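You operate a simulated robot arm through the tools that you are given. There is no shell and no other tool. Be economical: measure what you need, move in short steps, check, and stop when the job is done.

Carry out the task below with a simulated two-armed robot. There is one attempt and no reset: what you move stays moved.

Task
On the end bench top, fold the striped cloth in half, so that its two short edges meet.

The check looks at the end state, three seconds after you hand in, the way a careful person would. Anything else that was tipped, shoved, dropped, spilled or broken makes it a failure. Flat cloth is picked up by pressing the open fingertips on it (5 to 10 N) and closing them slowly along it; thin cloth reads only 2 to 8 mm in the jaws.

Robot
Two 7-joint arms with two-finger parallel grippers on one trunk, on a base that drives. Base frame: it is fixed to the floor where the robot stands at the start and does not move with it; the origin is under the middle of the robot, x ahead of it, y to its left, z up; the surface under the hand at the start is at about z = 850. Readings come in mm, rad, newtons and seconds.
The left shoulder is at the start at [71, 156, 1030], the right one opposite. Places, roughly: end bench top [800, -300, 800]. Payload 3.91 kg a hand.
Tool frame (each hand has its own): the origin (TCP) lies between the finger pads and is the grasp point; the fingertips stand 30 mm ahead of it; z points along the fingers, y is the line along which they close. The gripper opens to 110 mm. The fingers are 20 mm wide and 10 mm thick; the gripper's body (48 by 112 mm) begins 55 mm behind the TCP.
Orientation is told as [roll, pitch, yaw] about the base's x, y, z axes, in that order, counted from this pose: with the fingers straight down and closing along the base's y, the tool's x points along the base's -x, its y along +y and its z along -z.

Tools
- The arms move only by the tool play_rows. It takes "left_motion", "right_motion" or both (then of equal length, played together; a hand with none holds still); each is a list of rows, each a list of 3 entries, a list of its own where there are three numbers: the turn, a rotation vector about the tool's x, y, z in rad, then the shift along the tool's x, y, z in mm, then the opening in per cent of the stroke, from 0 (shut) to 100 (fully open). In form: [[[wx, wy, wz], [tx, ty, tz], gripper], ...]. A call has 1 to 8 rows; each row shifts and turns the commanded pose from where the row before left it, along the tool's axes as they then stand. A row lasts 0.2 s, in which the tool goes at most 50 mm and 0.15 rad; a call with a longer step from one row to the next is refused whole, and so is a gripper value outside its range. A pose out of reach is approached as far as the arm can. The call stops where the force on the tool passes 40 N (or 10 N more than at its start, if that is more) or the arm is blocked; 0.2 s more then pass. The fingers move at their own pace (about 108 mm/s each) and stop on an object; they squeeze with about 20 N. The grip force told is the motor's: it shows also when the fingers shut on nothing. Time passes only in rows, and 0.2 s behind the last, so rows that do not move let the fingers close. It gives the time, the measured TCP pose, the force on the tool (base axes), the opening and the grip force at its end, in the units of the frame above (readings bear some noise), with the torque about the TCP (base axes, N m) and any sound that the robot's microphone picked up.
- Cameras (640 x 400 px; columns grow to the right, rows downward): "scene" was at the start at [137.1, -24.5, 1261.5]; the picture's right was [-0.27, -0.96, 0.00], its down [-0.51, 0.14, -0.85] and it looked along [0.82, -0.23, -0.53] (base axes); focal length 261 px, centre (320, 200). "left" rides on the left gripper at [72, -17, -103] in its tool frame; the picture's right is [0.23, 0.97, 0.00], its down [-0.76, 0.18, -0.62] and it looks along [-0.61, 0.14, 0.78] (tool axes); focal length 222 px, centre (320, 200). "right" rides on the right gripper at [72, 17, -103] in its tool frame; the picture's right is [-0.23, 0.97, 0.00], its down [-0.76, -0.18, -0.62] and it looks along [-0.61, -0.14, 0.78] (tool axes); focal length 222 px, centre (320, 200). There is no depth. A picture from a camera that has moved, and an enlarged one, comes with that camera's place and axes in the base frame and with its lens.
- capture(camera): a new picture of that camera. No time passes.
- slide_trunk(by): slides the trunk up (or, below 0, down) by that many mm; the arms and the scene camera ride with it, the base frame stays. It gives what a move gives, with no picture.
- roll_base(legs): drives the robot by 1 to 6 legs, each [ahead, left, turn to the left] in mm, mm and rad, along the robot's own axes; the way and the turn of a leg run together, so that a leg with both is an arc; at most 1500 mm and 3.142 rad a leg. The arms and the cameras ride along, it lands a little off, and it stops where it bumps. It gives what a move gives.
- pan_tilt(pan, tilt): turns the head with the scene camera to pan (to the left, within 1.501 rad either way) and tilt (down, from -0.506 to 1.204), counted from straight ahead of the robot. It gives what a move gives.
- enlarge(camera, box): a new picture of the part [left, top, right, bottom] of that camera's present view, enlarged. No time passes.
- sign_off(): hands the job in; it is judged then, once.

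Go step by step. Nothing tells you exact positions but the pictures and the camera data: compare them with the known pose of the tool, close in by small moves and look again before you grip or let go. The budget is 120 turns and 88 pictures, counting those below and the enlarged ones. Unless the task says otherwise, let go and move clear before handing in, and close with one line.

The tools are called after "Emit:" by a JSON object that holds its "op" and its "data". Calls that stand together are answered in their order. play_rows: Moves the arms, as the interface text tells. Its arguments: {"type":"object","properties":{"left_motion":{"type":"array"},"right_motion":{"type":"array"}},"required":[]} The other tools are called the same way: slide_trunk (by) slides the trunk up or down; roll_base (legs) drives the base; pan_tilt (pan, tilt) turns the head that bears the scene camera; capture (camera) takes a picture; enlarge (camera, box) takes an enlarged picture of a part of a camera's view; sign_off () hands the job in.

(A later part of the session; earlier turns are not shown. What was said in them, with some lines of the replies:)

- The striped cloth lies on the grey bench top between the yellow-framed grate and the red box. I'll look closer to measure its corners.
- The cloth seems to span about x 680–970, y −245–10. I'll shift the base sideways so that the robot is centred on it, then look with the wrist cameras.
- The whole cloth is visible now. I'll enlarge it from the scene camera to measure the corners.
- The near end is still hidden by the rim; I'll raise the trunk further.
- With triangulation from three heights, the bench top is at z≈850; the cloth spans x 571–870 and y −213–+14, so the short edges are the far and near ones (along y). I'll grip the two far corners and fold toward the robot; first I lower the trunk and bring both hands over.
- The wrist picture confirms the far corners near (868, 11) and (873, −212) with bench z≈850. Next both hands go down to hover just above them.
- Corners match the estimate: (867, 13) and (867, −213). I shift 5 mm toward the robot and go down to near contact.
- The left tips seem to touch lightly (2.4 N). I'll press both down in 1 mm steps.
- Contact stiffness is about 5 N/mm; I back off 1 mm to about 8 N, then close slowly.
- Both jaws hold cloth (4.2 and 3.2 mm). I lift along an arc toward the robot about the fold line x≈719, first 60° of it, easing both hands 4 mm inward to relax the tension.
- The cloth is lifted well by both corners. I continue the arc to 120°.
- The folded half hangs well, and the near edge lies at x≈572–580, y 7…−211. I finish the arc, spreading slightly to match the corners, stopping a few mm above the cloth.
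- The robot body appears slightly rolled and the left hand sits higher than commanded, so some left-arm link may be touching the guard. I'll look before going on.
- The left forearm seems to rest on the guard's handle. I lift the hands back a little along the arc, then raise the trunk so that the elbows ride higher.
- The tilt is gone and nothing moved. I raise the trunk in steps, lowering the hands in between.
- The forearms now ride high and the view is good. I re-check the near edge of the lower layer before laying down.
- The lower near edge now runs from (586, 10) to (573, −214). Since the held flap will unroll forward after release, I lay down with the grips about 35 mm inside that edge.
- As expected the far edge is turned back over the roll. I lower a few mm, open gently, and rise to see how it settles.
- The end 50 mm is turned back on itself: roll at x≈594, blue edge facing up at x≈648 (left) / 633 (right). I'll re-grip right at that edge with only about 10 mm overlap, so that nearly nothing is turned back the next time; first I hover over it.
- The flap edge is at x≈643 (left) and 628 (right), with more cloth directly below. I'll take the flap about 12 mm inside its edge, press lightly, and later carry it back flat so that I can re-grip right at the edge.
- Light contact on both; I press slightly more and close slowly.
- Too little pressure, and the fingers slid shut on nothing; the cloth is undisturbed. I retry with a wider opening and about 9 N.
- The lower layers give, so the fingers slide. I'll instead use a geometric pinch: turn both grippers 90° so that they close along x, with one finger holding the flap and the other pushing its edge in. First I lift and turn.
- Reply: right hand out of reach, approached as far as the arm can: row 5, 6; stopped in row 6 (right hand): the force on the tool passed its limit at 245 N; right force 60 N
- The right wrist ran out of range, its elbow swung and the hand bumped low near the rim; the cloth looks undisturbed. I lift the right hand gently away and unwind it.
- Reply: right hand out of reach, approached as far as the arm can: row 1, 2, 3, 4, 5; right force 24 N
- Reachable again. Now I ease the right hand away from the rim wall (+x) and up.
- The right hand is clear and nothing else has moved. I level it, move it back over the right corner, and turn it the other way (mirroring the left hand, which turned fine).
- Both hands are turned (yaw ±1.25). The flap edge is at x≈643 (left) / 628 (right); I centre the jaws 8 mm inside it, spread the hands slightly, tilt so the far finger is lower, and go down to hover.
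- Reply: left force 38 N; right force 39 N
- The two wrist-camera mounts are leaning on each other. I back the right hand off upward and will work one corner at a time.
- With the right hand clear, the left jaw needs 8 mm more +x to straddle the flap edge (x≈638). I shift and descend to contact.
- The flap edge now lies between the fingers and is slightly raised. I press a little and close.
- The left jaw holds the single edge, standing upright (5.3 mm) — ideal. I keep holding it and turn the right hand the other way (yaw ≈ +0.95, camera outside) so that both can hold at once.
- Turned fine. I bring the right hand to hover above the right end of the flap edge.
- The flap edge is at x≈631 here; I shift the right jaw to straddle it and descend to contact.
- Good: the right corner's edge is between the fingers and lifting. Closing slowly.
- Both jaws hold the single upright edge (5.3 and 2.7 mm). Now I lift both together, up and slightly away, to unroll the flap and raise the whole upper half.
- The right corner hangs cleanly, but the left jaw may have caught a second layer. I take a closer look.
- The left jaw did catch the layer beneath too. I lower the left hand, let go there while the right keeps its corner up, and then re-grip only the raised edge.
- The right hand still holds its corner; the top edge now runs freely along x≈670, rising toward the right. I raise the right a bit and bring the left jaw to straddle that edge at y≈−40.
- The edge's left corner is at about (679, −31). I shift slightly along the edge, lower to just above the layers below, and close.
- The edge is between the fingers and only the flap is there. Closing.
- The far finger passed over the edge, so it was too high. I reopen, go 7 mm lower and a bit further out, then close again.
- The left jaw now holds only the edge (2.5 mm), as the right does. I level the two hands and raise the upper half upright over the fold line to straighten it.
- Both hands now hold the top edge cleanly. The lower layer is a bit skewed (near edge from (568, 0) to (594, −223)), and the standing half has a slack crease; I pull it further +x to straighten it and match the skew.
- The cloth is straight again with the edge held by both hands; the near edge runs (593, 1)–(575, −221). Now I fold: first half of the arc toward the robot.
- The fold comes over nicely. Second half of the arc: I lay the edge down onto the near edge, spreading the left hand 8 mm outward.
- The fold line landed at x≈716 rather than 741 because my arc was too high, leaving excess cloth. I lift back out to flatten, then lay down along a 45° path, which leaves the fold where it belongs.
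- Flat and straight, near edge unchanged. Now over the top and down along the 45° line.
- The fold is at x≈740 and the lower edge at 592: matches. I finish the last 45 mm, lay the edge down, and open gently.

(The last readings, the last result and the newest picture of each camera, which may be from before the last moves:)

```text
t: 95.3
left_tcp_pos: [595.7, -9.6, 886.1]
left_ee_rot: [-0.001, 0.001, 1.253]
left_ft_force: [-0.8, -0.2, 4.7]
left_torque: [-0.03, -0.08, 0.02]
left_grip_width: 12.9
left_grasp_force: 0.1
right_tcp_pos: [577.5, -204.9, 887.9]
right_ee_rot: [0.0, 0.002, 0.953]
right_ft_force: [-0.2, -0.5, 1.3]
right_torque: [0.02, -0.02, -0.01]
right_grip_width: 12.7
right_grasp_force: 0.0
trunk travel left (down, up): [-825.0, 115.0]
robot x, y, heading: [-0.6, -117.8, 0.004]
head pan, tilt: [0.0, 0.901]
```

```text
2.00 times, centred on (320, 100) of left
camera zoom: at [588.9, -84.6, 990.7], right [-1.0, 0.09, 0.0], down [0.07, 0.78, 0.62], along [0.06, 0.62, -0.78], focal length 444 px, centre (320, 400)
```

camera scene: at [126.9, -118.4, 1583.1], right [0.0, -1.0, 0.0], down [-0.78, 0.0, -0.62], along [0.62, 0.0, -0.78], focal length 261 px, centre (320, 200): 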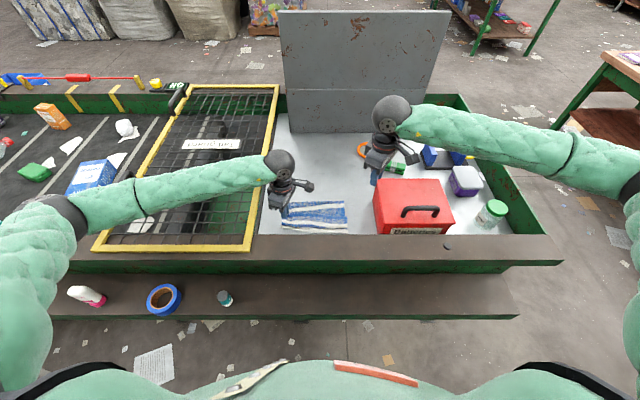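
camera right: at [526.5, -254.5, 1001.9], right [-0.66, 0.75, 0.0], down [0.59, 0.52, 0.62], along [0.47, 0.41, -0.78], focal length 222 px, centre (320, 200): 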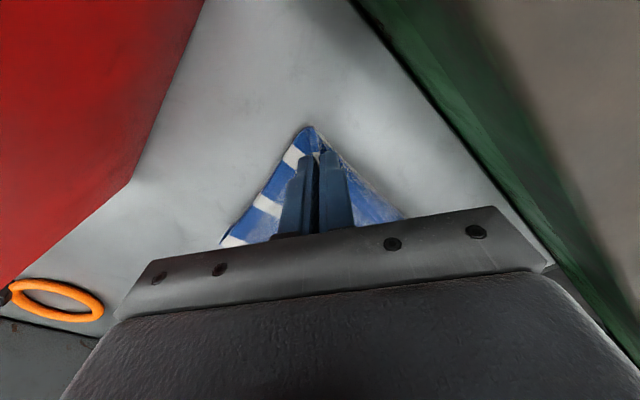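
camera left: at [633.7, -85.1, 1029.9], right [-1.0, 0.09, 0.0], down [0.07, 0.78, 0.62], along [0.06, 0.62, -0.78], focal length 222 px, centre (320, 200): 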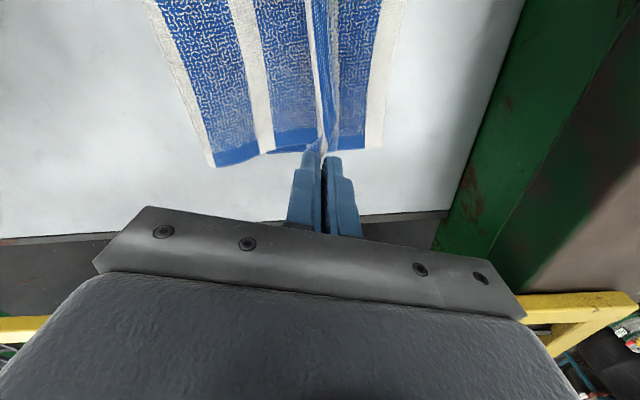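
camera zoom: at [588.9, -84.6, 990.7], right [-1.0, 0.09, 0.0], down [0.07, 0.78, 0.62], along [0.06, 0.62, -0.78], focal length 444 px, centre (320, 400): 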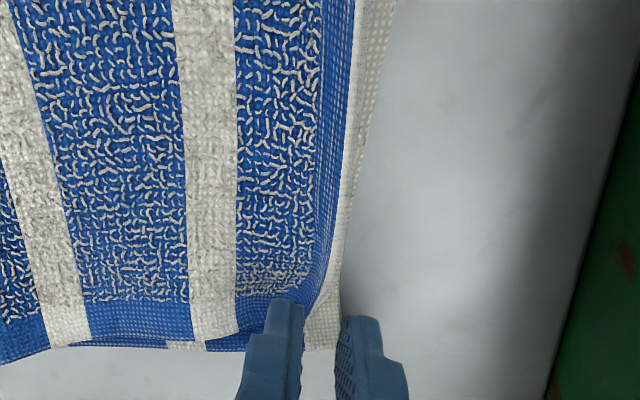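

The edge now lies flat, right along the lower edge. I lift both hands straight up and look.

Emit:
{"op": "play_rows", "data": {"left_motion": [[[0, 0, 0], [0, 0, -3], 14], [[0, 0, 0], [0, 0, -8], 16], [[0, 0, 0], [0, 0, -20], 18], [[0, 0, 0], [0, 0, -35], 20], [[0, 0, 0], [0, 0, -45], 20], [[0, 0, 0], [-10, -30, -30], 20], [[0, 0, 0], [-14, -42, -10], 20], [[0, 0, 0], [-14, -42, 0], 20]], "right_motion": [[[0, 0, 0], [0, 0, -3], 14], [[0, 0, 0], [0, 0, -8], 16], [[0, 0, 0], [0, 0, -20], 18], [[0, 0, 0], [0, 0, -35], 20], [[0, 0, 0], [0, 0, -45], 20], [[0, 0, 0], [-17, -24, -30], 20], [[0, 0, 0], [-25, -34, -10], 20], [[0, 0, 0], [-25, -34, 0], 20]]}}

Emit:
{"op": "enlarge", "data": {"camera": "scene", "box": [240, 150, 368, 240]}}

```text
t: 97.1
left_tcp_pos: [716.5, -8.1, 1034.9]
left_ee_rot: [0.001, 0.003, 1.253]
left_ft_force: [-0.6, 0.9, 0.2]
left_torque: [0.03, 0.04, 0.02]
left_grip_width: 22.0
left_grasp_force: 0.2
right_tcp_pos: [693.5, -206.0, 1035.4]
right_ee_rot: [0.003, 0.005, 0.953]
right_ft_force: [0.1, 0.2, 0.0]
right_torque: [0.02, 0.0, -0.01]
right_grip_width: 22.1
right_grasp_force: 0.1
trunk travel left (down, up): [-825.0, 115.0]
robot x, y, heading: [0.2, -119.3, 0.001]
head pan, tilt: [0.0, 0.901]
```

```text
4.44 times, centred on (304, 195) of scene
camera zoom: at [129.6, -118.3, 1582.8], right [0.0, -1.0, 0.0], down [-0.79, 0.0, -0.62], along [0.62, 0.0, -0.79], focal length 1162 px, centre (391, 222)
```

zoom: 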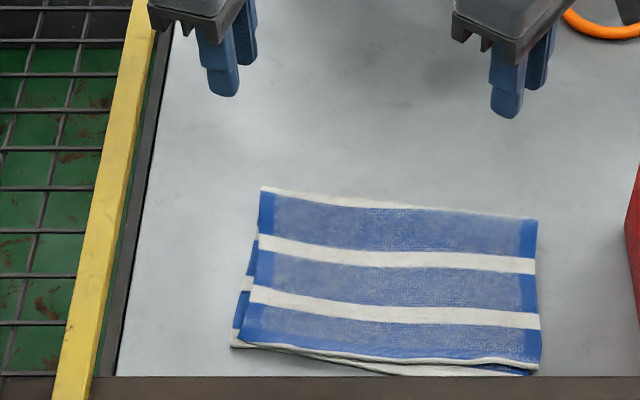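

The cloth is folded in half with the short edges and corners within about 10 mm. One last check of the whole scene for anything displaced.

Emit:
{"op": "play_rows", "data": {"left_motion": [[[0, 0, 0], [0, 0, -40], 20], [[0, 0, 0], [0, 0, -40], 20]], "right_motion": [[[0, 0, 0], [0, 0, -40], 20], [[0, 0, 0], [0, 0, -40], 20]]}}

Emit:
{"op": "capture", "data": {"camera": "scene"}}

```text
t: 97.7
left_tcp_pos: [713.1, -8.9, 1113.9]
left_ee_rot: [0.001, 0.0, 1.252]
left_ft_force: [-0.5, -1.0, 0.3]
left_torque: [-0.03, -0.04, 0.0]
left_grip_width: 22.1
left_grasp_force: 0.0
right_tcp_pos: [692.7, -205.1, 1117.5]
right_ee_rot: [0.0, 0.003, 0.952]
right_ft_force: [0.1, -0.2, -0.2]
right_torque: [0.01, 0.01, 0.01]
right_grip_width: 22.1
right_grasp_force: 0.1
trunk travel left (down, up): [-825.0, 115.0]
robot x, y, heading: [-0.9, -118.0, 0.005]
head pan, tilt: [0.0, 0.901]
```

```text
2 pictures are left
camera scene: at [127.1, -118.2, 1582.9], right [0.0, -1.0, 0.0], down [-0.78, 0.0, -0.62], along [0.62, 0.0, -0.78], focal length 261 px, centre (320, 200)
```

scene: 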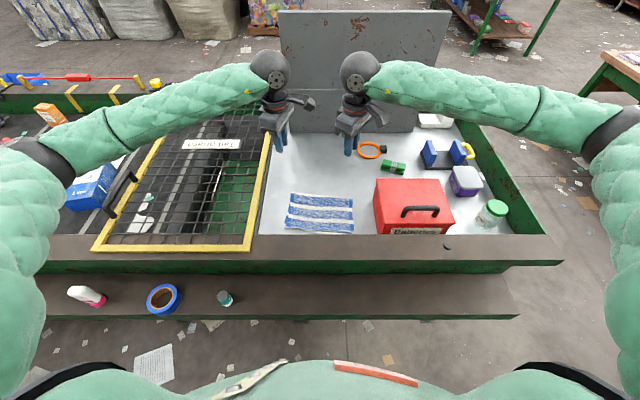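

Everything else stands where it stood, the hands are clear, and the cloth lies folded with its short edges together. Handing in.

Emit:
{"op": "sign_off", "data": {}}

```text
The job is handed in.
```

The striped cloth is folded in half on the end bench top: its two short edges meet, with the corners within about 10 mm. Two bumps happened along the way: the left forearm leaned briefly on the tail guard, and the right hand hit the bench rim hard (245 N). The last picture shows nothing else moved or tipped.
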